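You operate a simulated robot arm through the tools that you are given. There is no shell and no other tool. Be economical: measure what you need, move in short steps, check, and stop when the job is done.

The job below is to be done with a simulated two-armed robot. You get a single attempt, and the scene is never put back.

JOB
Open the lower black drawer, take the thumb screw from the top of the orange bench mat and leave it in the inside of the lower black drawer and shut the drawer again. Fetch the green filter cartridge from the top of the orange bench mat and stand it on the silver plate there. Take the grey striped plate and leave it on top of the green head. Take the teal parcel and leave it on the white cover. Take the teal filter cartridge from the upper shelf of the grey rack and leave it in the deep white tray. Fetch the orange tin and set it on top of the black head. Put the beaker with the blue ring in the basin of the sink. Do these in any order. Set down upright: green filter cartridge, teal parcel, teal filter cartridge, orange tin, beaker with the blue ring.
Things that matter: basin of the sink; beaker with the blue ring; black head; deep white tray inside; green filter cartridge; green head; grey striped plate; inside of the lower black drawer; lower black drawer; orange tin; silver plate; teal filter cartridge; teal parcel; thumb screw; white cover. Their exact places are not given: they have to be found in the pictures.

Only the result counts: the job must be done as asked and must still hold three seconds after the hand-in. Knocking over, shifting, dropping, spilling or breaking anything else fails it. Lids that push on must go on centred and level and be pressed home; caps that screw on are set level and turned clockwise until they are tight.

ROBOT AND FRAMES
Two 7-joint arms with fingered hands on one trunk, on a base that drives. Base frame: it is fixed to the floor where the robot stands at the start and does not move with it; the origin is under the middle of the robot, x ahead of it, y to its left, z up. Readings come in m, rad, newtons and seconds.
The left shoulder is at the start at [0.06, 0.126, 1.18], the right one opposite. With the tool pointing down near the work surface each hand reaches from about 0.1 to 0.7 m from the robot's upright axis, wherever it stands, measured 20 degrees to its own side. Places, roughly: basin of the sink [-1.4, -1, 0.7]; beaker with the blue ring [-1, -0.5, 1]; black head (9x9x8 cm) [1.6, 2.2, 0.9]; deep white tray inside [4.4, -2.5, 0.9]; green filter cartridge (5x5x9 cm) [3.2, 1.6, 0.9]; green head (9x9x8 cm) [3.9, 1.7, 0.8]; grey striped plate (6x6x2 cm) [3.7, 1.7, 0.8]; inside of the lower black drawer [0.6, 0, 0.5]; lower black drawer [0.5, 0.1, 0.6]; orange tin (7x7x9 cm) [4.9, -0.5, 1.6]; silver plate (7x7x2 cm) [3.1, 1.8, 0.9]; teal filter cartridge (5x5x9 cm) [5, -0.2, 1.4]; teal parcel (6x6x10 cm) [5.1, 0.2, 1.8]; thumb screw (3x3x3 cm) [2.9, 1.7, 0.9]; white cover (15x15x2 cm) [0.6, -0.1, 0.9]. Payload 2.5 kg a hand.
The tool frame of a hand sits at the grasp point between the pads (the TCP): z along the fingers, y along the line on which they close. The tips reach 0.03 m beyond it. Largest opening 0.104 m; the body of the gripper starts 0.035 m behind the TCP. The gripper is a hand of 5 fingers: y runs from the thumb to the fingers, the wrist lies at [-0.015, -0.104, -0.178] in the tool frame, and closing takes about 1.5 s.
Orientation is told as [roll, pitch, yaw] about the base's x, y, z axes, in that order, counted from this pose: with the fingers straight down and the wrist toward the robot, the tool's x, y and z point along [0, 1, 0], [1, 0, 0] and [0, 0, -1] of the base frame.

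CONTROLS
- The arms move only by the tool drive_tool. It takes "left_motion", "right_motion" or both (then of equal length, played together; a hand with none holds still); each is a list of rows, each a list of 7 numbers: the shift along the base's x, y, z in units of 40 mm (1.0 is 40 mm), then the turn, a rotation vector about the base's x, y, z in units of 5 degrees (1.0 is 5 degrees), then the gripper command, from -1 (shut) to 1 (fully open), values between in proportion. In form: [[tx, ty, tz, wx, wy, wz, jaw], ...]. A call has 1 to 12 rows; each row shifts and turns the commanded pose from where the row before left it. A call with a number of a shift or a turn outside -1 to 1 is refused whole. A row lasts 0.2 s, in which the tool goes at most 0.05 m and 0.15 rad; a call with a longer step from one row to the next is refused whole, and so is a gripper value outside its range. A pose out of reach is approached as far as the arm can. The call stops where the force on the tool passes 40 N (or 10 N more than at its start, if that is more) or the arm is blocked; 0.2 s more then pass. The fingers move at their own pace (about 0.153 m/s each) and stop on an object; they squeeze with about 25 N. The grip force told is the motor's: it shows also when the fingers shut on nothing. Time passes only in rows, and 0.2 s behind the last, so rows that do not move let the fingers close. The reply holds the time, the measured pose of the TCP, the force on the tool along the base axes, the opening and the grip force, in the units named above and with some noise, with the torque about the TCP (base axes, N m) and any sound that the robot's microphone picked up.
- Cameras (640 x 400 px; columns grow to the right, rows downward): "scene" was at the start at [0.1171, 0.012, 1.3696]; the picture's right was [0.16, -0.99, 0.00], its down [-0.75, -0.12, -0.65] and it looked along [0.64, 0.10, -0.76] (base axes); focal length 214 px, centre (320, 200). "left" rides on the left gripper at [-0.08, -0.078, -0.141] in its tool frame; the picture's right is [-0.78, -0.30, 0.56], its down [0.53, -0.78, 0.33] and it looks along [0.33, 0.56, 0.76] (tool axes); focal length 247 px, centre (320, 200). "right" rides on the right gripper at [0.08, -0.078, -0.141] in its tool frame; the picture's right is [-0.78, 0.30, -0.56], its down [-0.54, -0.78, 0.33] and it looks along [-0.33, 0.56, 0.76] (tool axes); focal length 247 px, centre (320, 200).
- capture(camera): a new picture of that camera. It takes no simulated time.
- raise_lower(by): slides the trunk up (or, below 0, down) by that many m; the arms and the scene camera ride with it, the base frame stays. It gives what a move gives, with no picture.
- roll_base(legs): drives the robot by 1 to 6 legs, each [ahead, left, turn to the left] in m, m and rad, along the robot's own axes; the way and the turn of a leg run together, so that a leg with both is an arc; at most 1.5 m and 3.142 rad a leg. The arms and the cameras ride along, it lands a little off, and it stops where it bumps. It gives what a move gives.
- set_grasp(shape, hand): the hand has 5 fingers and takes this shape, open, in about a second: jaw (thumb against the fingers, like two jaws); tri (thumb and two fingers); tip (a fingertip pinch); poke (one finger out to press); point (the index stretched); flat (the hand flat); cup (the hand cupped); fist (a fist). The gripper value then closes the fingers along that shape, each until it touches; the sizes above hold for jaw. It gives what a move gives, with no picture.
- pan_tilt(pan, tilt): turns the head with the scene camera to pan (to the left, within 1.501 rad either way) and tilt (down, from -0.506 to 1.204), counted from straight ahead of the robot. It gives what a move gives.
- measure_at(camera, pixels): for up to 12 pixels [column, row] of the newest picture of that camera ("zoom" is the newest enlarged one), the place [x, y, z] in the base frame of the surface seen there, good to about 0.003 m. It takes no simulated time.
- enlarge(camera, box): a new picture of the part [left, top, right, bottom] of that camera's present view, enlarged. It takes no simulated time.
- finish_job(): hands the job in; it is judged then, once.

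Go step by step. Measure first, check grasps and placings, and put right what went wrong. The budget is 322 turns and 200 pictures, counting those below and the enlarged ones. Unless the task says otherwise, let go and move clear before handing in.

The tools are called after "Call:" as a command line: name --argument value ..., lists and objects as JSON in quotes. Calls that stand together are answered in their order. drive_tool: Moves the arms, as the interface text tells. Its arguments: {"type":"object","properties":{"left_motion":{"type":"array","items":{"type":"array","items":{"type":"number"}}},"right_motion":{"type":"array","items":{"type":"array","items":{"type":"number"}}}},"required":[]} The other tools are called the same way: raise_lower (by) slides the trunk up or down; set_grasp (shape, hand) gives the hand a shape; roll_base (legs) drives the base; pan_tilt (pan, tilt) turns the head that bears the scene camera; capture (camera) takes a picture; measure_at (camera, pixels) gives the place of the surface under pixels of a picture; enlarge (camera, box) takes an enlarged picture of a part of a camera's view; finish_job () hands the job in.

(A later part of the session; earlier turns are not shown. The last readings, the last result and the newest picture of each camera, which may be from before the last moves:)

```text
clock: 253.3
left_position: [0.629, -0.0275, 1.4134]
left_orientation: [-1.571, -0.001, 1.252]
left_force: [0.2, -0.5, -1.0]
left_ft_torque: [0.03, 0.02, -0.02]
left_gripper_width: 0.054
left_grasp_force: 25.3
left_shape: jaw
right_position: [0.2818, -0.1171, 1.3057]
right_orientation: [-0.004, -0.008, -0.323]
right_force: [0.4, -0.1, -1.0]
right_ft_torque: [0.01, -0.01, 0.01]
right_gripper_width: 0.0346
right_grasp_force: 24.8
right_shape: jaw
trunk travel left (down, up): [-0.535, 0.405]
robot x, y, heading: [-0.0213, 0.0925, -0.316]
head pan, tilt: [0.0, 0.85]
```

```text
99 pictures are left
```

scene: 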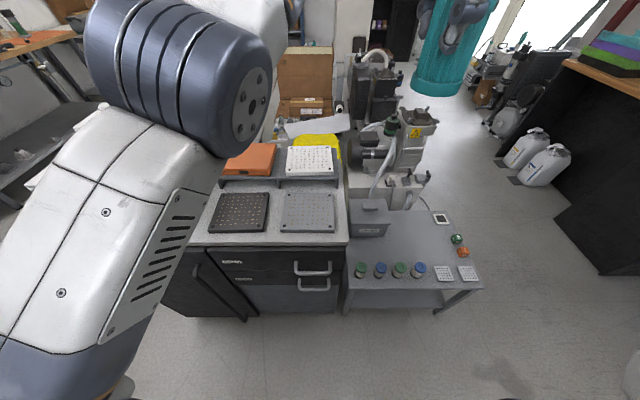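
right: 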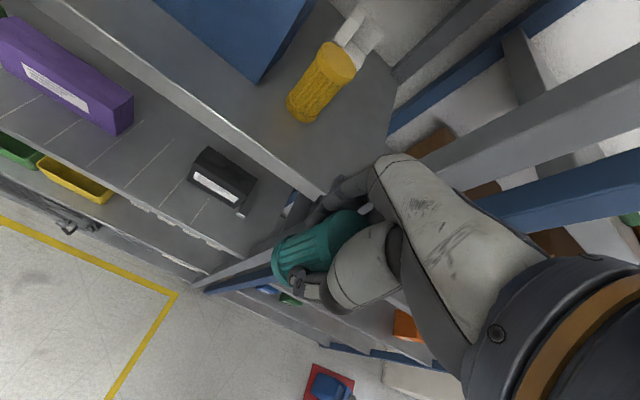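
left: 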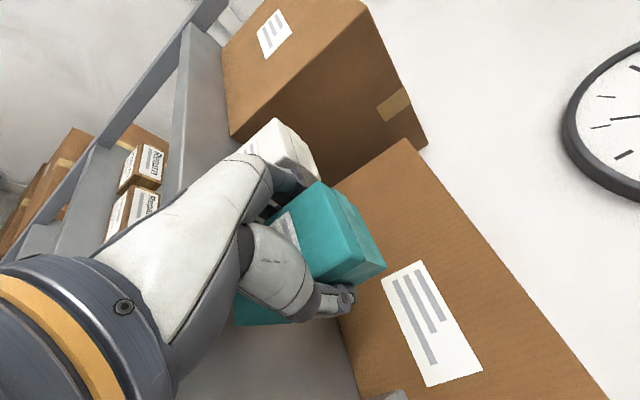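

Call:
measure_at --camera "scene" --pixels '[[289, 150], [331, 150], [335, 172], [287, 172], [311, 161], [325, 140], [250, 160], [310, 210], [345, 240], [200, 240]]'

Call:
enlarge --camera "scene" --box '[200, 110, 360, 250]'

```text
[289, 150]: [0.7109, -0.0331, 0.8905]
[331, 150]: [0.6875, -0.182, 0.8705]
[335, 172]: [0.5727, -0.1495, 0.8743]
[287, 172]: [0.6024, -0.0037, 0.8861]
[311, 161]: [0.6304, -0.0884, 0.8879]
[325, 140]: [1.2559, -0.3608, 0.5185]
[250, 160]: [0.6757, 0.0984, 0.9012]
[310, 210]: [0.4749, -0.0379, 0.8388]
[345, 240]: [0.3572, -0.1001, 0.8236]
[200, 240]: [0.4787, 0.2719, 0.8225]
```

```text
2.86 times, centred on (280, 180) of scene
```

zoom: 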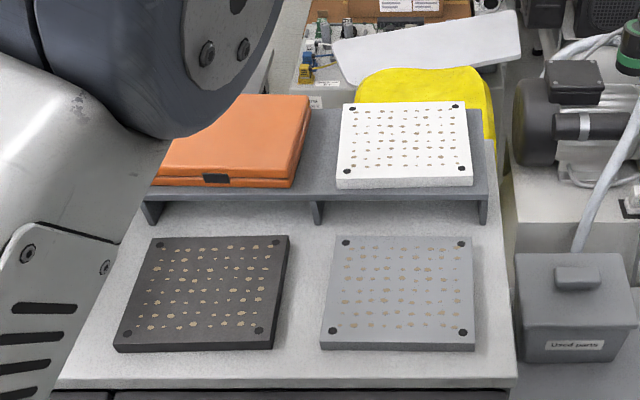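

Cover centre (0.635,-0.087,0.8885). Lower the parcel over it.

Call:
drive_tool --left_motion '[[0, -0.14, -1, 0, 0, 0, -1], [0, -0.14, -1, 0, 0, 0, -1], [0, -0.14, -1, 0, 0, 0, -1], [0, -0.14, -1, 0, 0, 0, -1], [0, -0.14, -1, 0, 0, 0, -1], [0, -0.14, -1, 0, 0, 0, -1], [0, -0.14, -1, 0, 0, 0, -1], [0, -0.14, -1, 0, 0, 0, -1], [0, -0.14, -1, 0, 0, 0, -1], [0, -0.14, -1, 0, 0, 0, -1], [0, 0, 0, 0, 0, 0, -1]]'

Call:
capture --camera "left"

Call:
capture --camera "scene"

```text
clock: 255.7
left_position: [0.6612, -0.0631, 1.065]
left_orientation: [-1.569, -0.001, 1.251]
left_force: [0.7, 0.1, -2.2]
left_ft_torque: [0.0, 0.01, -0.02]
left_gripper_width: 0.0536
left_grasp_force: 25.5
left_shape: jaw
left hand out of reach, approached as far as the arm can: row 1, 2, 3, 4, 5, 6, 7, 8, 9, 10
right_position: [0.2794, -0.1152, 1.3058]
right_orientation: [-0.004, -0.009, -0.323]
right_force: [0.2, 0.0, -0.8]
right_ft_torque: [0.04, -0.01, 0.0]
right_gripper_width: 0.0346
right_grasp_force: 25.4
right_shape: jaw
trunk travel left (down, up): [-0.535, 0.405]
robot x, y, heading: [-0.0235, 0.0968, -0.316]
head pan, tilt: [0.0, 0.85]
```

```text
97 pictures are left
```

left: 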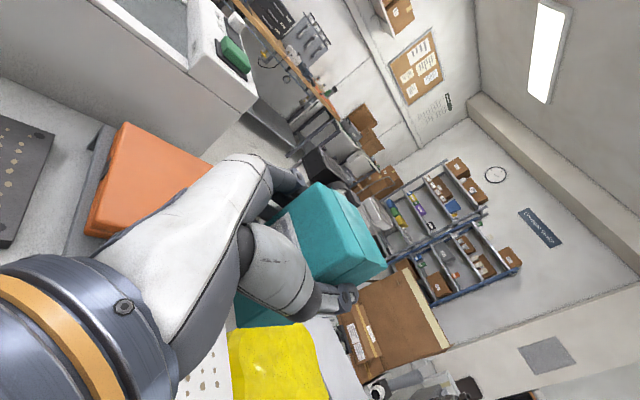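

```text
96 pictures are left
```

scene: 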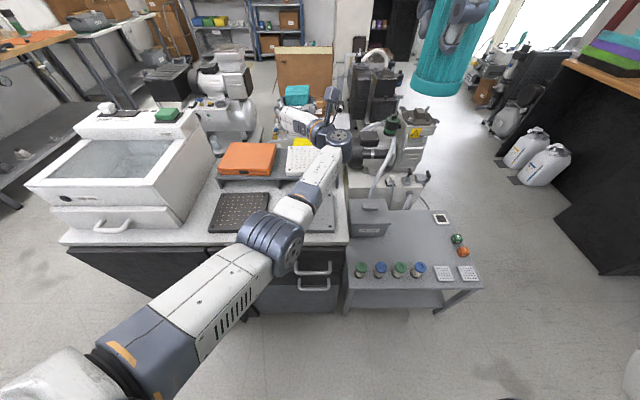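

Call:
measure_at --camera "scene" --pixels '[[270, 245], [285, 265], [300, 210], [320, 170], [240, 300], [150, 330], [340, 140], [297, 95], [290, 103], [308, 100]]'

Call:
enlarge --camera "scene" --box '[200, 60, 380, 290]'

```text
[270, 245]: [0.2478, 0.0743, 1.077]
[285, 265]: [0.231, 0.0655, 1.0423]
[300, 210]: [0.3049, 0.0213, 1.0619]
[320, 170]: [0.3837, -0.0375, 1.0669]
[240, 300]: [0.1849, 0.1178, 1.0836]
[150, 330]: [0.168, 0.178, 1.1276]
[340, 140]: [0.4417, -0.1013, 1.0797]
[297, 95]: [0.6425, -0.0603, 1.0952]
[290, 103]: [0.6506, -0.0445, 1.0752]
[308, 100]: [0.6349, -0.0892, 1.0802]
```

```text
1.74 times, centred on (290, 175) of scene
```

zoom: 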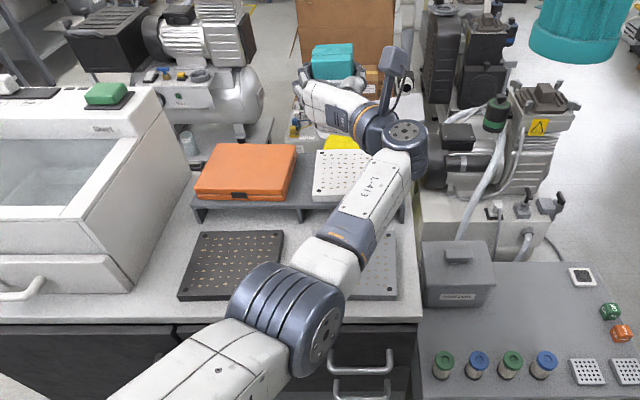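

The arm is level at z≈1.06; lowering the trunk brings the parcel down with clearance. Correct the base position first, then lower 9 cm.

Call:
roll_base --legs '[[-0.027, -0.03, 0]]'

Call:
raise_lower --by -0.08

Call:
enlarge --camera "scene" --box '[200, 60, 380, 290]'

Call:
capture --camera "left"

```text
clock: 256.6
left_position: [0.6239, -0.0833, 1.0655]
left_orientation: [-1.569, -0.002, 1.25]
left_force: [-0.1, 0.0, -1.7]
left_ft_torque: [0.04, 0.01, 0.02]
left_gripper_width: 0.0534
left_grasp_force: 25.1
left_shape: jaw
right_position: [0.2445, -0.1371, 1.3064]
right_orientation: [-0.002, -0.007, -0.322]
right_force: [-0.4, 0.0, -0.6]
right_ft_torque: [0.02, -0.01, 0.03]
right_gripper_width: 0.0344
right_grasp_force: 25.2
right_shape: jaw
trunk travel left (down, up): [-0.535, 0.405]
robot x, y, heading: [-0.0561, 0.0754, -0.314]
head pan, tilt: [0.0, 0.85]
```

```text
clock: 257.7
left_position: [0.6256, -0.083, 0.9854]
left_orientation: [-1.569, -0.002, 1.249]
left_force: [-0.3, 0.1, -1.2]
left_ft_torque: [0.03, 0.0, 0.0]
left_gripper_width: 0.0536
left_grasp_force: 25.1
left_shape: jaw
right_position: [0.2459, -0.1366, 1.2257]
right_orientation: [-0.006, -0.009, -0.321]
right_force: [-0.2, 1.0, -0.9]
right_ft_torque: [-0.02, -0.01, -0.01]
right_gripper_width: 0.0344
right_grasp_force: 25.1
right_shape: jaw
trunk travel left (down, up): [-0.455, 0.485]
robot x, y, heading: [-0.0573, 0.0781, -0.32]
head pan, tilt: [0.0, 0.85]
```

```text
1.74 times, centred on (290, 175) of scene
```

zoom: 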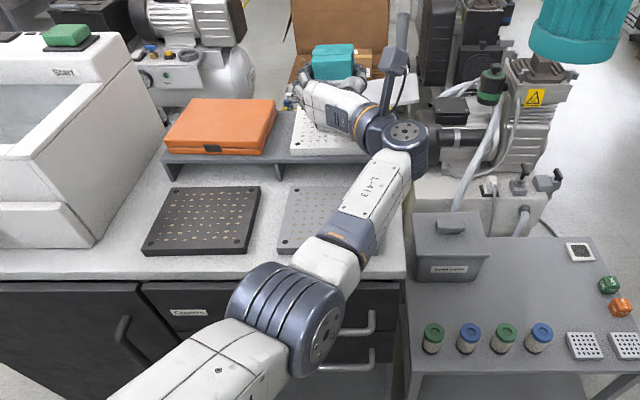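

```text
93 pictures are left
```

left: 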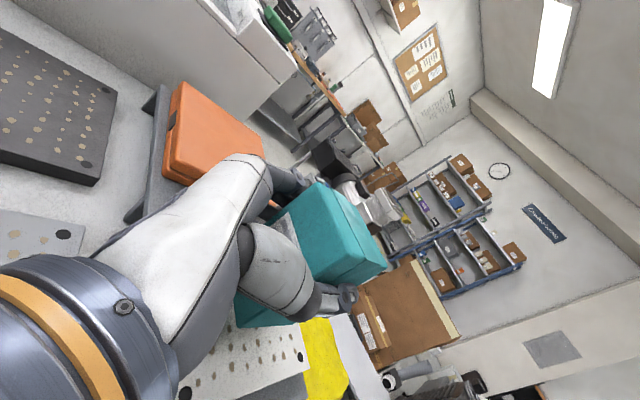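

Call:
measure_at --camera "left" --pixels '[[297, 327], [304, 355], [240, 320], [280, 325], [380, 275], [335, 195], [330, 285], [185, 385]]'

Call:
measure_at --camera "zoom" --pixels '[[302, 110], [372, 150], [292, 150], [330, 75], [318, 48], [352, 46]]'

```text
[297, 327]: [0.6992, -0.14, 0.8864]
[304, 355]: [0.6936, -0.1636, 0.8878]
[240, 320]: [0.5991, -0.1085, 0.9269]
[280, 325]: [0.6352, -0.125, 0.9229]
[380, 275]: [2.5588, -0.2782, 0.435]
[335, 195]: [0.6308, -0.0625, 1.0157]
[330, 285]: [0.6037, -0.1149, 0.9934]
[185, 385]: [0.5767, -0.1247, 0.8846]
```

```text
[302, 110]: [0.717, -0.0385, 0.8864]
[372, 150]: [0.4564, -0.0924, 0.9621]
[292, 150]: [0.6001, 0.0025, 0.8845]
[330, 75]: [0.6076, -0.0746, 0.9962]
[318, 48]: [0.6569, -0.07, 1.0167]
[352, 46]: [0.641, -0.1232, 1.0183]
```

Parcel is over the cover but 2 cm to the front; nudge ahead 2 cm and lower to contact.

Call:
roll_base --legs '[[0.022, 0.005, 0]]'

Call:
raise_lower --by -0.027

Call:
capture --camera "left"

```text
clock: 258.5
left_position: [0.6476, -0.0867, 0.9831]
left_orientation: [-1.568, -0.002, 1.25]
left_force: [0.3, 1.0, -1.2]
left_ft_torque: [0.04, 0.03, 0.01]
left_gripper_width: 0.0536
left_grasp_force: 25.6
left_shape: jaw
right_position: [0.2681, -0.1391, 1.2264]
right_orientation: [-0.003, -0.006, -0.323]
right_force: [0.9, -0.1, -1.3]
right_ft_torque: [0.01, -0.02, 0.01]
right_gripper_width: 0.0345
right_grasp_force: 24.0
right_shape: jaw
trunk travel left (down, up): [-0.455, 0.485]
robot x, y, heading: [-0.0349, 0.0718, -0.317]
head pan, tilt: [0.0, 0.85]
```

```text
clock: 259.3
left_position: [0.6466, -0.0847, 0.9576]
left_orientation: [-1.569, -0.002, 1.249]
left_force: [0.2, 0.4, -0.5]
left_ft_torque: [0.02, 0.03, 0.01]
left_gripper_width: 0.0536
left_grasp_force: 24.4
left_shape: jaw
right_position: [0.2685, -0.1397, 1.1994]
right_orientation: [-0.005, -0.008, -0.321]
right_force: [0.9, 0.2, -1.0]
right_ft_torque: [0.01, -0.01, -0.01]
right_gripper_width: 0.0342
right_grasp_force: 24.9
right_shape: jaw
trunk travel left (down, up): [-0.428, 0.512]
robot x, y, heading: [-0.0363, 0.0706, -0.313]
head pan, tilt: [0.0, 0.85]
```

```text
92 pictures are left
```

left: 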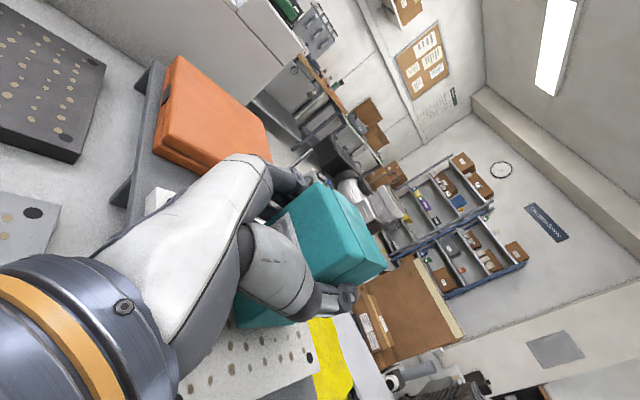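

Call:
raise_lower --by -0.004

Call:
drive_tool --left_motion '[[0, 0, 0, 0, 0, 0, 0], [0, 0, 0, 0, 0, 0, 0.3], [0, 0, 0, 0, 0, 0, 0.6], [0, 0, 0, 0, 0, 0, 0.6], [0, 0, 0, 0, 0, 0, 0.6]]'

Call:
capture --camera "left"

```text
clock: 259.8
left_position: [0.6476, -0.0868, 0.9552]
left_orientation: [-1.57, -0.001, 1.248]
left_force: [1.8, -0.5, 2.6]
left_ft_torque: [0.14, -0.06, -0.05]
left_gripper_width: 0.0534
left_grasp_force: 25.0
left_shape: jaw
right_position: [0.2688, -0.1375, 1.1948]
right_orientation: [-0.004, -0.01, -0.323]
right_force: [-0.4, -0.1, -0.4]
right_ft_torque: [-0.02, -0.01, -0.02]
right_gripper_width: 0.0342
right_grasp_force: 25.0
right_shape: jaw
trunk travel left (down, up): [-0.424, 0.516]
robot x, y, heading: [-0.0341, 0.0728, -0.318]
head pan, tilt: [0.0, 0.85]
```

```text
clock: 261.0
left_position: [0.6472, -0.0859, 0.9533]
left_orientation: [-1.569, -0.001, 1.25]
left_force: [0.1, -0.1, 0.3]
left_ft_torque: [-0.01, 0.03, 0.02]
left_gripper_width: 0.0829
left_grasp_force: 0.0
left_shape: jaw
right_position: [0.2679, -0.1379, 1.1952]
right_orientation: [-0.004, -0.009, -0.322]
right_force: [0.0, -0.3, -1.3]
right_ft_torque: [0.01, -0.04, -0.01]
right_gripper_width: 0.0342
right_grasp_force: 25.5
right_shape: jaw
trunk travel left (down, up): [-0.424, 0.516]
robot x, y, heading: [-0.0348, 0.0717, -0.318]
head pan, tilt: [0.0, 0.85]
```

```text
91 pictures are left
```

left: 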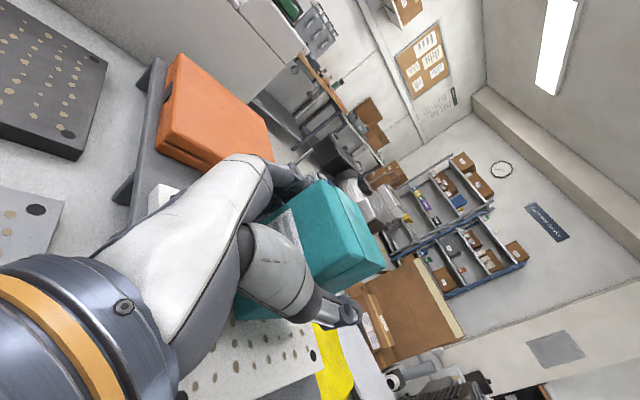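

Released; withdraw straight back with the base.

Call:
roll_base --legs '[[-0.13, 0, 0]]'

Call:
capture --camera "left"

Call:
capture --camera "scene"

```text
clock: 262.3
left_position: [0.5213, -0.0469, 0.9543]
left_orientation: [-1.568, -0.004, 1.247]
left_force: [-0.4, 1.1, 0.6]
left_ft_torque: [0.02, -0.02, 0.02]
left_gripper_width: 0.0828
left_grasp_force: 0.0
left_shape: jaw
right_position: [0.1407, -0.0973, 1.1947]
right_orientation: [-0.002, -0.009, -0.328]
right_force: [-0.3, 0.2, 0.2]
right_ft_torque: [0.01, 0.01, 0.02]
right_gripper_width: 0.0345
right_grasp_force: 26.0
right_shape: jaw
trunk travel left (down, up): [-0.424, 0.516]
robot x, y, heading: [-0.1604, 0.1148, -0.32]
head pan, tilt: [0.0, 0.85]
```

```text
90 pictures are left
```

left: 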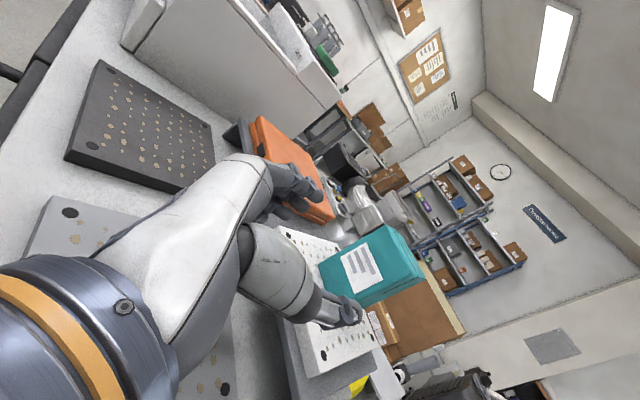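

```text
89 pictures are left
```

scene: 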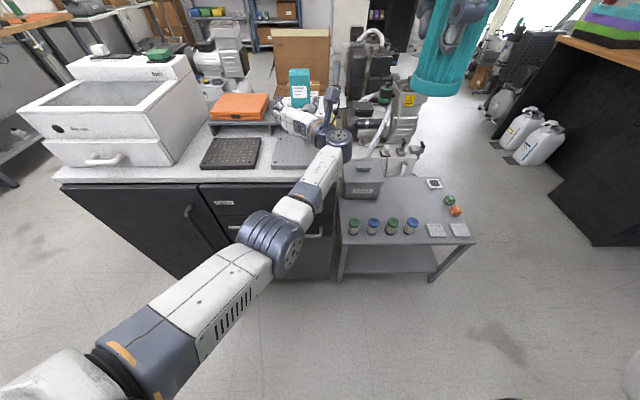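

Parcel stands on the white cover. Raise the trunk and fold the left hand back to pointing down.

Call:
raise_lower --by 0.2

Call:
drive_tool --left_motion '[[-0.4, 0.13, 0, 0.99, 0.5, -0.79, 1], [-0.4, 0.13, 0, 0.99, 0.5, -0.79, 1], [-0.4, 0.13, 0, 0.99, 0.5, -0.79, 1], [-0.4, 0.13, 0, 0.99, 0.5, -0.79, 1], [-0.4, 0.13, 0, 0.99, 0.5, -0.79, 1], [-0.4, 0.13, 0, 0.99, 0.5, -0.79, 1], [-0.4, 0.13, 0, 0.99, 0.5, -0.79, 1], [-0.4, 0.13, 0, 0.99, 0.5, -0.79, 1], [0, 0.1, 0, 0.99, 0.5, -0.79, 1], [0, 0.1, 0, 0.99, 0.5, -0.79, 1], [0, 0.1, 0, 0.99, 0.5, -0.79, 1], [0, 0.1, 0, 0.99, 0.5, -0.79, 1]]'

Call:
drive_tool --left_motion '[[0, 0.1, 0, 0.99, 0.5, -0.79, 1], [0, 0.1, 0, 0.99, 0.5, -0.79, 1], [0, 0.1, 0, 0.99, 0.5, -0.79, 1], [0, 0.1, 0, 0.99, 0.5, -0.79, 1], [0, 0.1, 0, 0.99, 0.5, -0.79, 1], [0, 0, 0, 0.55, 0.28, -0.43, 1], [0, 0, 0, 0, 0, 0, 1]]'

```text
clock: 264.5
left_position: [0.5218, -0.0467, 1.1544]
left_orientation: [-1.569, -0.001, 1.246]
left_force: [0.0, 0.8, 0.8]
left_ft_torque: [-0.01, 0.02, -0.02]
left_gripper_width: 0.0833
left_grasp_force: 0.1
left_shape: jaw
right_position: [0.1402, -0.0987, 1.395]
right_orientation: [-0.004, -0.007, -0.327]
right_force: [-0.1, 0.4, -1.6]
right_ft_torque: [0.02, 0.01, 0.0]
right_gripper_width: 0.0345
right_grasp_force: 25.2
right_shape: jaw
trunk travel left (down, up): [-0.624, 0.316]
robot x, y, heading: [-0.1595, 0.1164, -0.318]
head pan, tilt: [0.0, 0.85]
```

```text
clock: 265.7
left_position: [0.4725, 0.0339, 1.1657]
left_orientation: [-1.177, -0.384, 0.947]
left_force: [0.2, 0.9, -0.5]
left_ft_torque: [-0.01, 0.01, 0.02]
left_gripper_width: 0.1041
left_grasp_force: 0.1
left_shape: jaw
right_position: [0.1415, -0.0975, 1.3948]
right_orientation: [-0.003, -0.007, -0.326]
right_force: [0.2, 0.3, -0.6]
right_ft_torque: [0.0, 0.0, 0.0]
right_gripper_width: 0.0345
right_grasp_force: 25.8
right_shape: jaw
trunk travel left (down, up): [-0.624, 0.316]
robot x, y, heading: [-0.1602, 0.1164, -0.323]
head pan, tilt: [0.0, 0.85]
stopped in row 6 (left hand): the arm was blocked; the commanded pose is now the measured one
```

```text
clock: 267.3
left_position: [0.4708, 0.0506, 1.1658]
left_orientation: [-0.598, -0.462, 0.31]
left_force: [0.2, -0.3, 0.4]
left_ft_torque: [-0.02, 0.02, 0.0]
left_gripper_width: 0.1037
left_grasp_force: 0.0
left_shape: jaw
right_position: [0.1414, -0.0984, 1.394]
right_orientation: [-0.002, -0.007, -0.327]
right_force: [-0.7, -0.2, 0.0]
right_ft_torque: [0.02, 0.01, 0.01]
right_gripper_width: 0.0342
right_grasp_force: 25.1
right_shape: jaw
trunk travel left (down, up): [-0.624, 0.316]
robot x, y, heading: [-0.1603, 0.1101, -0.317]
head pan, tilt: [0.0, 0.85]
```

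The arm briefly blocked itself, then went on. Finish the remaining rotation.

Call:
drive_tool --left_motion '[[0, 0.1, 0, 0.99, 0.5, -0.79, 1], [0, 0.1, 0, 0.99, 0.5, -0.79, 1], [0, 0.1, 0, 0.99, 0.5, -0.79, 1], [0, 0.1, 0, 0.99, 0.5, -0.79, 1], [0, 0, 0, 0.99, 0.5, -0.79, 1], [0, 0, 0, 0.5, 0.25, -0.4, 1], [0, 0, 0, 0, 0, 0, 1]]'

Call:
pan_tilt --pan -0.9 --tilt 0.5

Call:
capture --camera "scene"

```text
clock: 268.9
left_position: [0.4717, 0.0674, 1.1647]
left_orientation: [-0.088, -0.231, -0.257]
left_force: [-0.3, -0.1, 0.5]
left_ft_torque: [0.0, 0.01, 0.0]
left_gripper_width: 0.104
left_grasp_force: 0.1
left_shape: jaw
right_position: [0.1409, -0.0983, 1.3942]
right_orientation: [-0.003, -0.007, -0.327]
right_force: [0.0, -0.4, -0.9]
right_ft_torque: [0.04, 0.03, 0.01]
right_gripper_width: 0.0342
right_grasp_force: 25.2
right_shape: jaw
trunk travel left (down, up): [-0.624, 0.316]
robot x, y, heading: [-0.1585, 0.1156, -0.317]
head pan, tilt: [0.0, 0.85]
```

```text
clock: 270.1
left_position: [0.4715, 0.0657, 1.1648]
left_orientation: [-0.091, -0.233, -0.257]
left_force: [-1.1, 0.0, -0.2]
left_ft_torque: [0.02, -0.02, -0.02]
left_gripper_width: 0.1038
left_grasp_force: 0.1
left_shape: jaw
right_position: [0.1411, -0.099, 1.395]
right_orientation: [-0.004, -0.007, -0.326]
right_force: [0.8, 1.0, -0.6]
right_ft_torque: [0.0, -0.01, 0.02]
right_gripper_width: 0.0345
right_grasp_force: 25.1
right_shape: jaw
trunk travel left (down, up): [-0.624, 0.316]
robot x, y, heading: [-0.1635, 0.1131, -0.32]
head pan, tilt: [-0.901, 0.499]
```

```text
88 pictures are left
```

scene: 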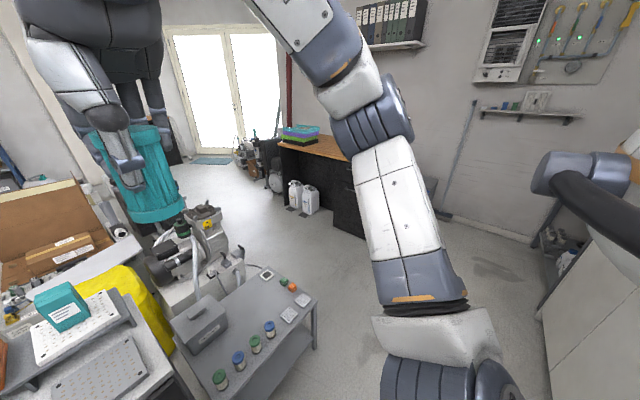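

Call:
drive_tool --left_motion '[[-0.3, 0.1, 0, 0.56, 0.77, -0.24, 1], [-0.3, 0.1, 0, 0.56, 0.77, -0.24, 1], [-0.3, 0.1, 0, 0.56, 0.77, -0.24, 1]]'

Call:
measure_at --camera "scene" --pixels '[[316, 350], [292, 210], [310, 215], [335, 232], [210, 162], [245, 265], [245, 280], [275, 190], [190, 170], [230, 215], [318, 298], [255, 180]]'

Call:
enlarge --camera "scene" --box '[150, 110, 370, 310]'

```text
clock: 270.9
left_position: [0.4349, 0.0778, 1.1646]
left_orientation: [-0.007, 0.005, -0.328]
left_force: [-0.2, 0.3, -0.4]
left_ft_torque: [0.0, 0.01, 0.01]
left_gripper_width: 0.104
left_grasp_force: 0.1
left_shape: jaw
right_position: [0.1406, -0.0987, 1.3947]
right_orientation: [-0.004, -0.007, -0.325]
right_force: [0.3, -0.8, -0.5]
right_ft_torque: [0.02, -0.01, 0.02]
right_gripper_width: 0.0344
right_grasp_force: 25.5
right_shape: jaw
trunk travel left (down, up): [-0.624, 0.316]
robot x, y, heading: [-0.161, 0.1162, -0.32]
head pan, tilt: [-0.901, 0.499]
```

```text
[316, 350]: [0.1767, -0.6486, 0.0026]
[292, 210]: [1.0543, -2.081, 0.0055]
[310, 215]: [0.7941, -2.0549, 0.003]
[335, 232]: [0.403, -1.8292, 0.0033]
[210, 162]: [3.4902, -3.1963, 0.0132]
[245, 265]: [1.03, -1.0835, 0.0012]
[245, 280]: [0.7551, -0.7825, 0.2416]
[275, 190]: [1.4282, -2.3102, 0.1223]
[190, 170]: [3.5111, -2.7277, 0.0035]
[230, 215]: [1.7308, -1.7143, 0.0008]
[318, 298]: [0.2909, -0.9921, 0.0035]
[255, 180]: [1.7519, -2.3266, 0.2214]
```

```text
2.00 times, centred on (260, 210) of scene
```

zoom: 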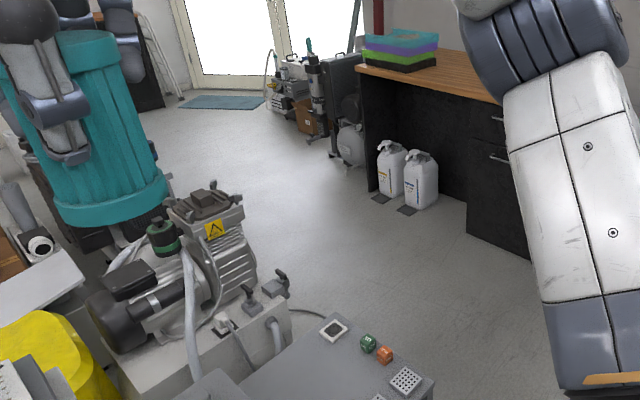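

Call:
measure_at --camera "scene" --pixels '[[540, 300], [560, 330], [530, 240], [575, 215], [250, 160], [265, 160], [240, 150], [480, 270], [370, 330], [170, 150], [600, 380]]'

```text
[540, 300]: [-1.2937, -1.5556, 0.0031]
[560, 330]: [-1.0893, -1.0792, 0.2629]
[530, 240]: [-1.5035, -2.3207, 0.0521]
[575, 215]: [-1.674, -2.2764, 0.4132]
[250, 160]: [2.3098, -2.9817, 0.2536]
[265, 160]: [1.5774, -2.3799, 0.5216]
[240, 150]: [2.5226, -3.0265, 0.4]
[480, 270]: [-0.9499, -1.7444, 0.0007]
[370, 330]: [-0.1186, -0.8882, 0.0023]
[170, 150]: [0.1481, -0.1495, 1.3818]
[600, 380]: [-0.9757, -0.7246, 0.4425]
```

The right aisle lies between v≈-0.75 and -1.63. Drive right 1.25 m, then ahead along it.

Call:
roll_base --legs '[[0, 0, 0.022], [0, -1.25, 0], [1.2, 0, 0]]'

Call:
pan_tilt --pan 0 --tilt 0.5

Call:
capture --camera "scene"

```text
clock: 283.2
left_position: [1.2424, -1.4195, 1.1644]
left_orientation: [-0.007, 0.003, -0.287]
left_force: [-0.1, 0.1, -0.6]
left_ft_torque: [-0.02, -0.02, -0.01]
left_gripper_width: 0.1042
left_grasp_force: 0.0
left_shape: jaw
right_position: [0.9546, -1.6082, 1.3954]
right_orientation: [-0.003, -0.008, -0.286]
right_force: [-0.3, -0.6, -0.2]
right_ft_torque: [0.01, 0.01, 0.05]
right_gripper_width: 0.0342
right_grasp_force: 25.2
right_shape: jaw
trunk travel left (down, up): [-0.624, 0.316]
robot x, y, heading: [0.6456, -1.4067, -0.279]
head pan, tilt: [-0.901, 0.499]
```

```text
clock: 284.4
left_position: [1.2422, -1.4206, 1.1644]
left_orientation: [-0.008, 0.003, -0.288]
left_force: [0.3, 0.4, -0.2]
left_ft_torque: [0.0, 0.01, 0.02]
left_gripper_width: 0.1039
left_grasp_force: 0.0
left_shape: jaw
right_position: [0.9549, -1.6087, 1.3952]
right_orientation: [-0.003, -0.006, -0.288]
right_force: [0.3, 0.3, -0.2]
right_ft_torque: [0.03, 0.01, 0.01]
right_gripper_width: 0.034
right_grasp_force: 24.9
right_shape: jaw
trunk travel left (down, up): [-0.624, 0.316]
robot x, y, heading: [0.6436, -1.4099, -0.279]
head pan, tilt: [0.0, 0.499]
```

```text
86 pictures are left
```

scene: 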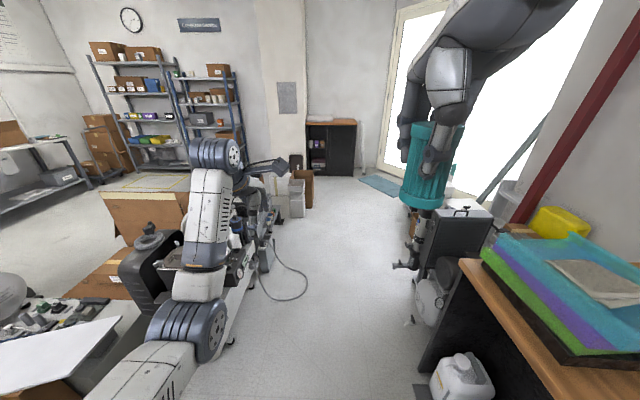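

Call:
measure_at --camera "scene" --pixels '[[306, 280], [295, 298], [415, 320], [408, 268], [425, 280], [312, 205], [300, 218], [355, 178], [308, 178], [380, 190], [330, 122], [410, 240]]'

```text
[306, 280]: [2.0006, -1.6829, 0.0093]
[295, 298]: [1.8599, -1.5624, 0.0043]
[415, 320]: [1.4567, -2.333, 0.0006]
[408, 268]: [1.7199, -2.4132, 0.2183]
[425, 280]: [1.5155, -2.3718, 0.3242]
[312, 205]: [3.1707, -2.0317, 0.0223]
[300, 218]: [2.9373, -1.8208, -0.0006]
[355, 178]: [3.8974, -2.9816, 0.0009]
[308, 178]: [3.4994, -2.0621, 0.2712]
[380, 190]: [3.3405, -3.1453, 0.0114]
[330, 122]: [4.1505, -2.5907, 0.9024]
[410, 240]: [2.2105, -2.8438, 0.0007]
```

Call:
roll_base --legs '[[0, 0, -0.018], [0.4, -0.25, 0], [1.4, 0, 0], [0.9, 0.1, 0]]'

Call:
capture --camera "scene"

```text
clock: 298.5
left_position: [3.7683, -2.4012, 1.1647]
left_orientation: [-0.006, 0.003, -0.323]
left_force: [-0.2, 0.1, -0.4]
left_ft_torque: [-0.03, 0.0, 0.0]
left_gripper_width: 0.1041
left_grasp_force: 0.0
left_shape: jaw
right_position: [3.4762, -2.5783, 1.3947]
right_orientation: [-0.003, -0.008, -0.322]
right_force: [0.7, -0.3, -0.4]
right_ft_torque: [-0.01, 0.01, 0.01]
right_gripper_width: 0.0343
right_grasp_force: 25.1
right_shape: jaw
trunk travel left (down, up): [-0.624, 0.316]
robot x, y, heading: [3.1743, -2.3673, -0.313]
head pan, tilt: [0.0, 0.499]
```

```text
85 pictures are left
```

scene: 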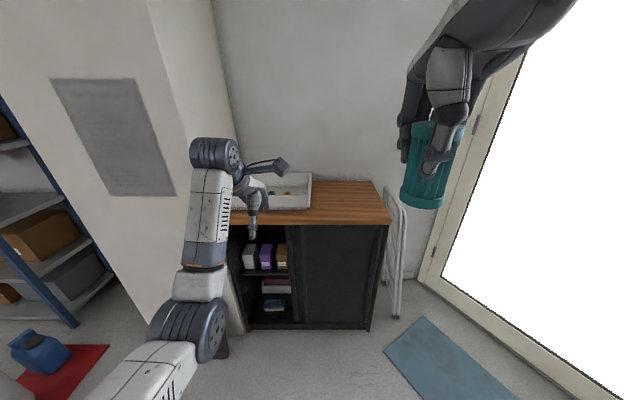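

Call:
drive_tool --left_motion '[[-0.85, 0.4, 0.3, 0, 0, 0, 1], [-0.85, 0.4, 0.3, 0, 0, 0, 1], [-0.85, 0.4, 0.3, 0, 0, 0, 1], [-0.85, 0.4, 0.3, 0, 0, 0, 1], [-0.85, 0.4, 0.3, 0, 0, 0, 1], [-0.85, 0.4, 0.3, 0, 0, 0, 1], [-0.85, 0.4, 0.3, 0, 0, 0, 1]]'

Call:
enlarge --camera "scene" --box '[190, 140, 400, 270]'

Call:
measure_at --camera "zoom" --pixels '[[300, 165], [300, 210], [240, 190], [365, 130], [370, 205], [320, 120], [420, 230], [320, 190], [250, 150], [340, 155], [600, 235], [215, 260]]'

```text
clock: 300.1
left_position: [3.5299, -2.2875, 1.2476]
left_orientation: [-0.006, 0.003, -0.323]
left_force: [-0.5, 0.7, 0.5]
left_ft_torque: [0.0, 0.01, 0.0]
left_gripper_width: 0.1037
left_grasp_force: 0.1
left_shape: jaw
right_position: [3.475, -2.5781, 1.3949]
right_orientation: [-0.002, -0.007, -0.32]
right_force: [0.6, 0.0, -1.5]
right_ft_torque: [-0.01, -0.01, 0.0]
right_gripper_width: 0.0345
right_grasp_force: 25.1
right_shape: jaw
trunk travel left (down, up): [-0.624, 0.316]
robot x, y, heading: [3.1753, -2.3642, -0.313]
head pan, tilt: [0.0, 0.499]
```

```text
3.05 times, centred on (295, 205) of scene
```

zoom: 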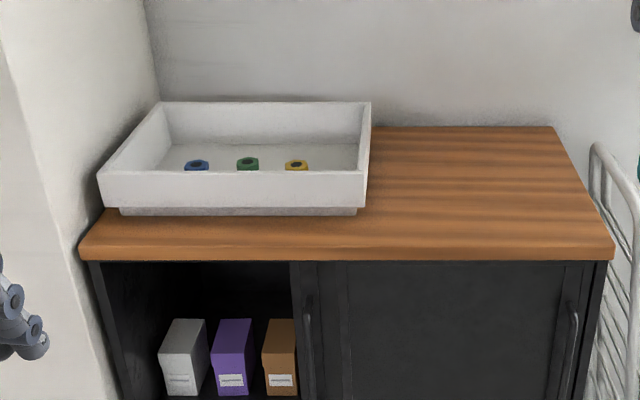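

```text
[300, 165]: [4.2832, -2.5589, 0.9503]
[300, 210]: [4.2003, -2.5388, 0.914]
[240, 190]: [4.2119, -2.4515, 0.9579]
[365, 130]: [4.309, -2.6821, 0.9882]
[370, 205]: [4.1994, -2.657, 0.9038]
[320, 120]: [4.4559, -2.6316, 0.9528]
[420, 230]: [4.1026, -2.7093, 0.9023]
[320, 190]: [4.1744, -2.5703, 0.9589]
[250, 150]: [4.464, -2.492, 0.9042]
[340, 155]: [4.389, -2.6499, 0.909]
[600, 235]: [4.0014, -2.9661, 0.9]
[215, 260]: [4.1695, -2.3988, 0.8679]
```

Tray rim ≈0.99, floor ≈0.906, with three small coloured fittings near the front. Move close and look inside with the right camera.

Call:
roll_base --legs '[[0, 0, 0.016], [0.58, 0.2, 0]]'

Call:
capture --camera "scene"

Call:
capture --camera "right"

```text
clock: 303.9
left_position: [4.138, -2.2621, 1.2472]
left_orientation: [-0.007, 0.004, -0.307]
left_force: [0.0, 0.4, -0.1]
left_ft_torque: [0.0, 0.05, 0.02]
left_gripper_width: 0.1037
left_grasp_force: 0.1
left_shape: jaw
right_position: [4.0875, -2.5525, 1.3952]
right_orientation: [-0.005, -0.007, -0.306]
right_force: [0.4, -0.4, 0.4]
right_ft_torque: [0.03, 0.02, -0.02]
right_gripper_width: 0.0343
right_grasp_force: 24.3
right_shape: jaw
trunk travel left (down, up): [-0.624, 0.316]
robot x, y, heading: [3.7795, -2.3462, -0.295]
head pan, tilt: [0.0, 0.499]
```

```text
83 pictures are left
```

scene: 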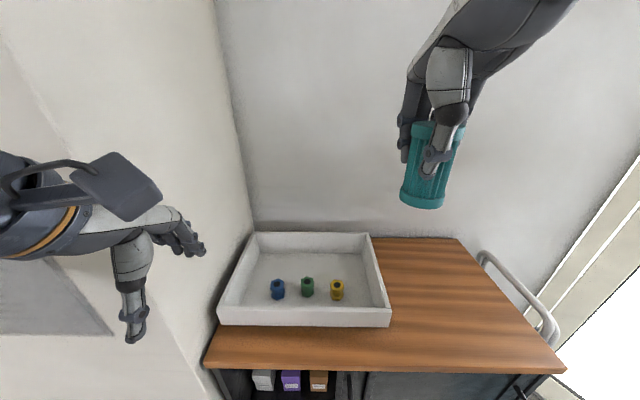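

```text
82 pictures are left
```

right: 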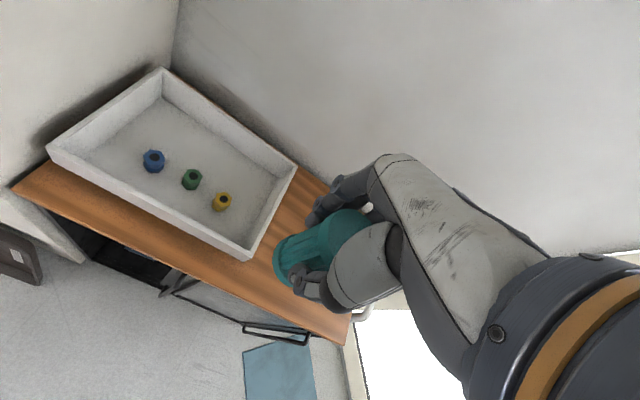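

Call:
measure_at --camera "scene" --pixels '[[345, 262], [320, 262], [278, 282], [307, 280], [337, 282], [368, 237], [388, 310], [260, 237], [222, 308], [375, 295], [350, 255], [310, 255]]'

Call:
enlarge --camera "scene" --box '[210, 220, 400, 340]'

```text
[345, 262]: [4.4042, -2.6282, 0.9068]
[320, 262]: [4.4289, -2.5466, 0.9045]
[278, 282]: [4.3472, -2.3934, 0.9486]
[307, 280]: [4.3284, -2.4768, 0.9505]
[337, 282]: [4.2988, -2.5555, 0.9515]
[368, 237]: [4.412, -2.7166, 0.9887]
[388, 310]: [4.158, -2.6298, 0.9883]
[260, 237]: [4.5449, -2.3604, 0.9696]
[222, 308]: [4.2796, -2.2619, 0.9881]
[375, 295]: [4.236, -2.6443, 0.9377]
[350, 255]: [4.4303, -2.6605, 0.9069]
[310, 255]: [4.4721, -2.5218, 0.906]
```

```text
3.33 times, centred on (305, 280) of scene
```

zoom: 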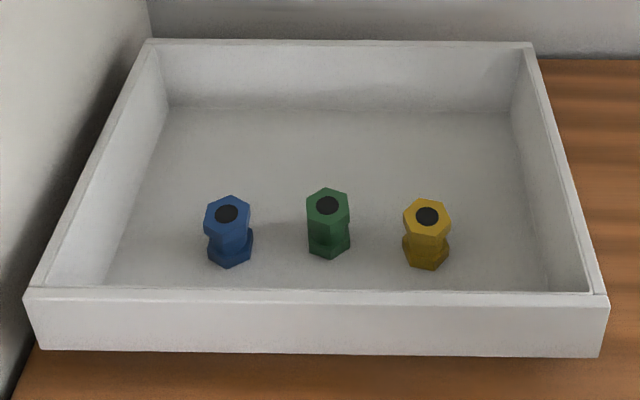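

Free spot: behind between green and yellow, about (4.382,-2.540). Retract the left hand from the pillar, then move the base slightly and bring the right hand over.

Call:
drive_tool --left_motion '[[-0.95, 0.29, 0, 0, 0, 0, 1], [-0.95, 0.29, 0, 0, 0, 0, 1], [-0.95, 0.29, 0, 0, 0, 0, 1], [-0.95, 0.29, 0, 0, 0, 0, 1]]'

Call:
roll_base --legs '[[0.06, 0.06, 0]]'

```text
clock: 304.9
left_position: [3.9894, -2.2151, 1.2461]
left_orientation: [0.001, 0.049, -0.296]
left_force: [9.9, -5.5, 2.0]
left_ft_torque: [-0.05, -0.06, 0.11]
left_gripper_width: 0.0991
left_grasp_force: 0.1
left_shape: jaw
left hand out of reach, approached as far as the arm can: row 4
right_position: [4.0873, -2.5532, 1.3949]
right_orientation: [-0.002, -0.009, -0.306]
right_force: [0.2, 0.6, 0.0]
right_ft_torque: [-0.02, -0.01, -0.01]
right_gripper_width: 0.0343
right_grasp_force: 25.2
right_shape: jaw
trunk travel left (down, up): [-0.624, 0.316]
robot x, y, heading: [3.7834, -2.3455, -0.3]
head pan, tilt: [0.0, 0.499]
```

```text
clock: 305.9
left_position: [4.065, -2.1768, 1.2465]
left_orientation: [0.006, 0.05, -0.301]
left_force: [9.4, -4.4, -2.2]
left_ft_torque: [-0.15, -0.27, 0.1]
left_gripper_width: 0.0988
left_grasp_force: 0.1
left_shape: jaw
right_position: [4.1645, -2.5118, 1.3947]
right_orientation: [-0.004, -0.006, -0.305]
right_force: [0.1, 0.6, -0.4]
right_ft_torque: [0.02, -0.01, 0.0]
right_gripper_width: 0.0342
right_grasp_force: 25.1
right_shape: jaw
trunk travel left (down, up): [-0.624, 0.316]
robot x, y, heading: [3.8546, -2.3082, -0.298]
head pan, tilt: [0.0, 0.499]
```

Call:
drive_tool --right_motion '[[0.9, -0.08, -0.5, 0, 0, 0, -1], [0.9, -0.08, -0.8, 0, 0, 0, -1], [0.9, -0.08, -0.8, 0, 0, 0, -1], [0.9, -0.08, -0.8, 0, 0, 0, -1], [0.9, -0.08, -0.8, 0, 0, 0, -1], [0.9, -0.08, -0.8, 0, 0, 0, -1], [0, 0, -1, 0, 0, 0, -1], [0, 0, -1, 0, 0, 0, -1], [0, 0, -1, 0, 0, 0, -1], [0, 0, 0, 0, 0, 0, -1]]' --left_motion '[[0.6, -0.2, 0, 0, 0, 0, 1], [0, 0, 0, 0, 0, 0, 1], [0, 0, 0, 0, 0, 0, 1], [0, 0, 0, 0, 0, 0, 1], [0, 0, 0, 0, 0, 0, 1], [0, 0, 0, 0, 0, 0, 1], [0, 0, 0, 0, 0, 0, 1], [0, 0, 0, 0, 0, 0, 1], [0, 0, 0, 0, 0, 0, 1], [0, 0, 0, 0, 0, 0, 1]]'

Call:
capture --camera "right"

Call:
capture --camera "scene"

```text
clock: 308.1
left_position: [4.089, -2.1841, 1.2487]
left_orientation: [0.006, 0.049, -0.301]
left_force: [-0.1, -0.3, -0.7]
left_ft_torque: [0.0, 0.0, 0.02]
left_gripper_width: 0.104
left_grasp_force: 0.1
left_shape: jaw
right_position: [4.3786, -2.5354, 1.0955]
right_orientation: [-0.004, -0.009, -0.305]
right_force: [0.4, 0.3, -1.1]
right_ft_torque: [0.01, -0.04, 0.02]
right_gripper_width: 0.0342
right_grasp_force: 24.7
right_shape: jaw
trunk travel left (down, up): [-0.624, 0.316]
robot x, y, heading: [3.8575, -2.3097, -0.299]
head pan, tilt: [0.0, 0.499]
```

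```text
80 pictures are left
```

right: 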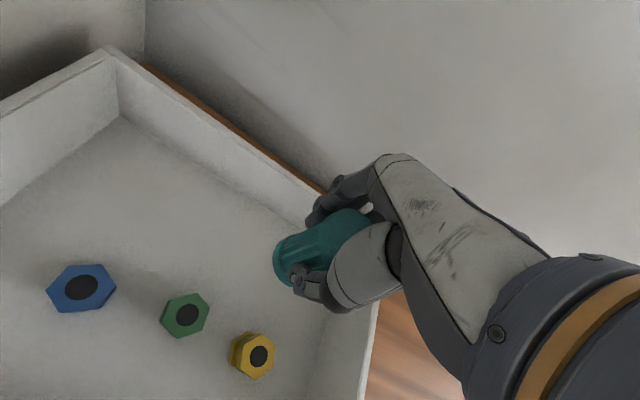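

```text
79 pictures are left
```

scene: 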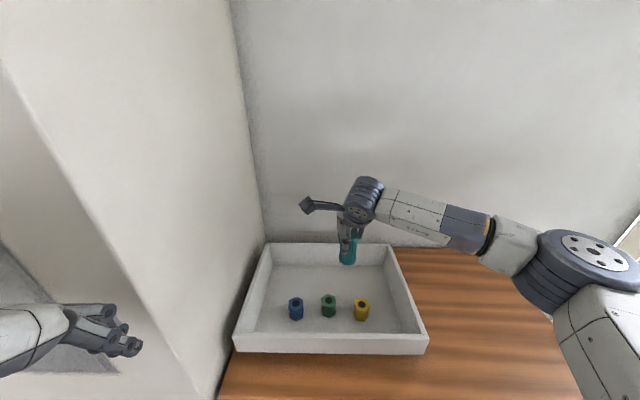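

Well placed over the tray floor. Descend.

Call:
drive_tool --right_motion '[[0, 0, -0.8, 0, 0, 0, -1], [0, 0, -0.8, 0, 0, 0, -1], [0, 0, -0.8, 0, 0, 0, -1], [0, 0, -0.5, 0, 0, 0, -1], [0, 0, -0.15, 0, 0, 0, -1], [0, 0, 0, 0, 0, 0, -1]]'

Call:
capture --camera "right"

Call:
enlarge --camera "scene" --box '[270, 160, 440, 340]'

```text
clock: 309.5
left_position: [4.0885, -2.1852, 1.2495]
left_orientation: [0.007, 0.05, -0.299]
left_force: [0.4, 0.0, 0.7]
left_ft_torque: [-0.01, 0.01, -0.01]
left_gripper_width: 0.104
left_grasp_force: 0.2
left_shape: jaw
right_position: [4.3793, -2.5342, 0.9739]
right_orientation: [-0.003, -0.008, -0.305]
right_force: [-0.2, 0.3, -0.1]
right_ft_torque: [0.01, -0.01, 0.04]
right_gripper_width: 0.0344
right_grasp_force: 24.9
right_shape: jaw
trunk travel left (down, up): [-0.624, 0.316]
robot x, y, heading: [3.8525, -2.305, -0.302]
head pan, tilt: [0.0, 0.499]
```

```text
78 pictures are left
```

right: 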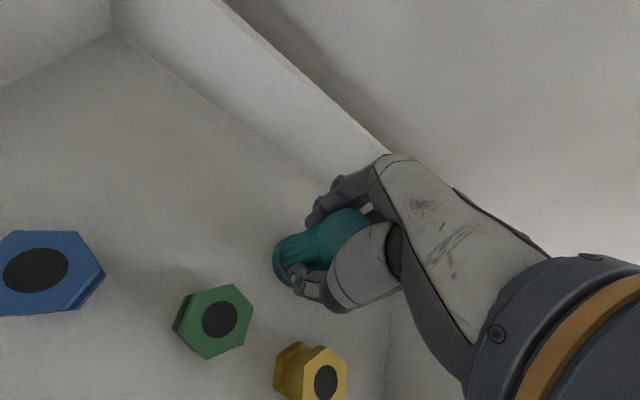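

```text
2.22 times, centred on (355, 250) of scene
```

zoom: 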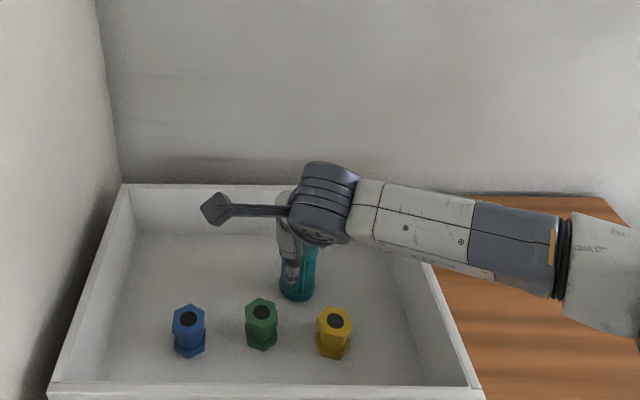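

Call:
drive_tool --right_motion '[[0, 0, -0.08, 0, 0, 0, -1], [0, 0, -0.08, 0, 0, 0, -1], [0, 0, 0, 0, 0, 0, -1]]'

Call:
measure_at --camera "zoom" --pixels '[[297, 296], [297, 290], [310, 270], [300, 305], [285, 300]]'

```text
clock: 310.3
left_position: [4.0862, -2.1838, 1.2494]
left_orientation: [0.007, 0.048, -0.3]
left_force: [0.1, 0.1, -0.1]
left_ft_torque: [0.02, 0.01, 0.01]
left_gripper_width: 0.1039
left_grasp_force: 0.1
left_shape: jaw
right_position: [4.3791, -2.5335, 0.9712]
right_orientation: [-0.002, -0.016, -0.305]
right_force: [0.7, -1.1, 16.9]
right_ft_torque: [-0.12, -0.07, 0.01]
right_gripper_width: 0.035
right_grasp_force: 25.3
right_shape: jaw
trunk travel left (down, up): [-0.624, 0.316]
robot x, y, heading: [3.8565, -2.306, -0.301]
head pan, tilt: [0.0, 0.499]
```

```text
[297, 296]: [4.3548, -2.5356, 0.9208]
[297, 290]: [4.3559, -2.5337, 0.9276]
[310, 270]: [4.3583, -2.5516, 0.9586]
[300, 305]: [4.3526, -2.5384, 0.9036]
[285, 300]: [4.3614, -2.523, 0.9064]
```

Contact (Fz 17 N): the cartridge is on the tray floor. Ease off 3 mm, open partially and rise.

Call:
drive_tool --right_motion '[[0, 0, 0.08, 0, 0, 0, -1], [0, 0, 0, 0, 0, 0, -0.4], [0, 0, 0, 0, 0, 0, -0.1], [0, 0, 0, 0, 0, 0, 0.1], [0, 0, 0, 0, 0, 0, 0.1], [0, 0, 0.2, 0, 0, 0, 0.1], [0, 0, 0.4, 0, 0, 0, 0.15], [0, 0, 0.8, 0, 0, 0, 0.2], [0, 0, 1, 0, 0, 0, 0.2], [0, 0, 1, 0, 0, 0, 0.2]]'

Call:
capture --camera "right"

```text
clock: 312.5
left_position: [4.0886, -2.1842, 1.2494]
left_orientation: [0.007, 0.049, -0.301]
left_force: [0.5, -0.6, -0.1]
left_ft_torque: [0.01, 0.01, 0.02]
left_gripper_width: 0.1038
left_grasp_force: 0.0
left_shape: jaw
right_position: [4.3785, -2.5326, 1.1063]
right_orientation: [-0.002, -0.008, -0.305]
right_force: [-0.7, -0.2, 0.8]
right_ft_torque: [-0.02, -0.02, 0.02]
right_gripper_width: 0.0618
right_grasp_force: 0.1
right_shape: jaw
trunk travel left (down, up): [-0.624, 0.316]
robot x, y, heading: [3.8535, -2.3056, -0.295]
head pan, tilt: [0.0, 0.499]
```

```text
76 pictures are left
```

right: 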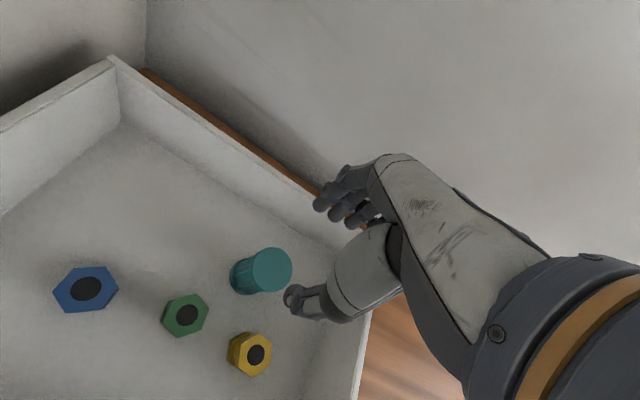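

Cartridge stands upright in the tray. Retract and drive back along the right aisle.

Call:
drive_tool --right_motion '[[0, 0, 1, 0, 0, 0, 0.5], [0, 0, 1, 0, 0, 0, 0.5], [0, 0, 1, 0, 0, 0, 1], [-0.9, 0.28, 0, 0, 0, 0, 1], [-0.9, 0.28, 0, 0, 0, 0, 1], [-0.9, 0.28, 0, 0, 0, 0, 1], [-0.9, 0.28, 0, 0, 0, 0, 1], [-0.9, 0.28, 0, 0, 0, 0, 1]]'

Call:
roll_base --legs '[[-0.3, 0, 0], [0, -0.33, 0], [-1.4, 0, 0], [-0.6, 0, 0]]'

```text
clock: 314.3
left_position: [4.089, -2.1846, 1.2489]
left_orientation: [0.007, 0.047, -0.301]
left_force: [-0.9, -0.3, -0.8]
left_ft_torque: [0.0, -0.01, -0.01]
left_gripper_width: 0.1036
left_grasp_force: 0.0
left_shape: jaw
right_position: [4.1988, -2.4761, 1.2257]
right_orientation: [-0.003, -0.008, -0.307]
right_force: [0.1, -0.8, -0.1]
right_ft_torque: [-0.01, -0.01, 0.01]
right_gripper_width: 0.104
right_grasp_force: 0.1
right_shape: jaw
trunk travel left (down, up): [-0.624, 0.316]
robot x, y, heading: [3.856, -2.3078, -0.298]
head pan, tilt: [0.0, 0.499]
```

```text
clock: 316.2
left_position: [3.8497, -2.1133, 1.2495]
left_orientation: [0.006, 0.052, -0.302]
left_force: [0.5, -0.2, 0.0]
left_ft_torque: [0.02, 0.05, 0.02]
left_gripper_width: 0.1038
left_grasp_force: 0.0
left_shape: jaw
right_position: [3.9604, -2.403, 1.2244]
right_orientation: [-0.003, -0.007, -0.303]
right_force: [-0.1, 0.1, -0.1]
right_ft_torque: [0.02, 0.02, 0.0]
right_gripper_width: 0.1035
right_grasp_force: 0.1
right_shape: jaw
trunk travel left (down, up): [-0.624, 0.316]
robot x, y, heading: [3.6143, -2.2331, -0.298]
head pan, tilt: [0.0, 0.499]
stopped in leg 1: the robot was blocked; the commanded pose is now the measured one
```

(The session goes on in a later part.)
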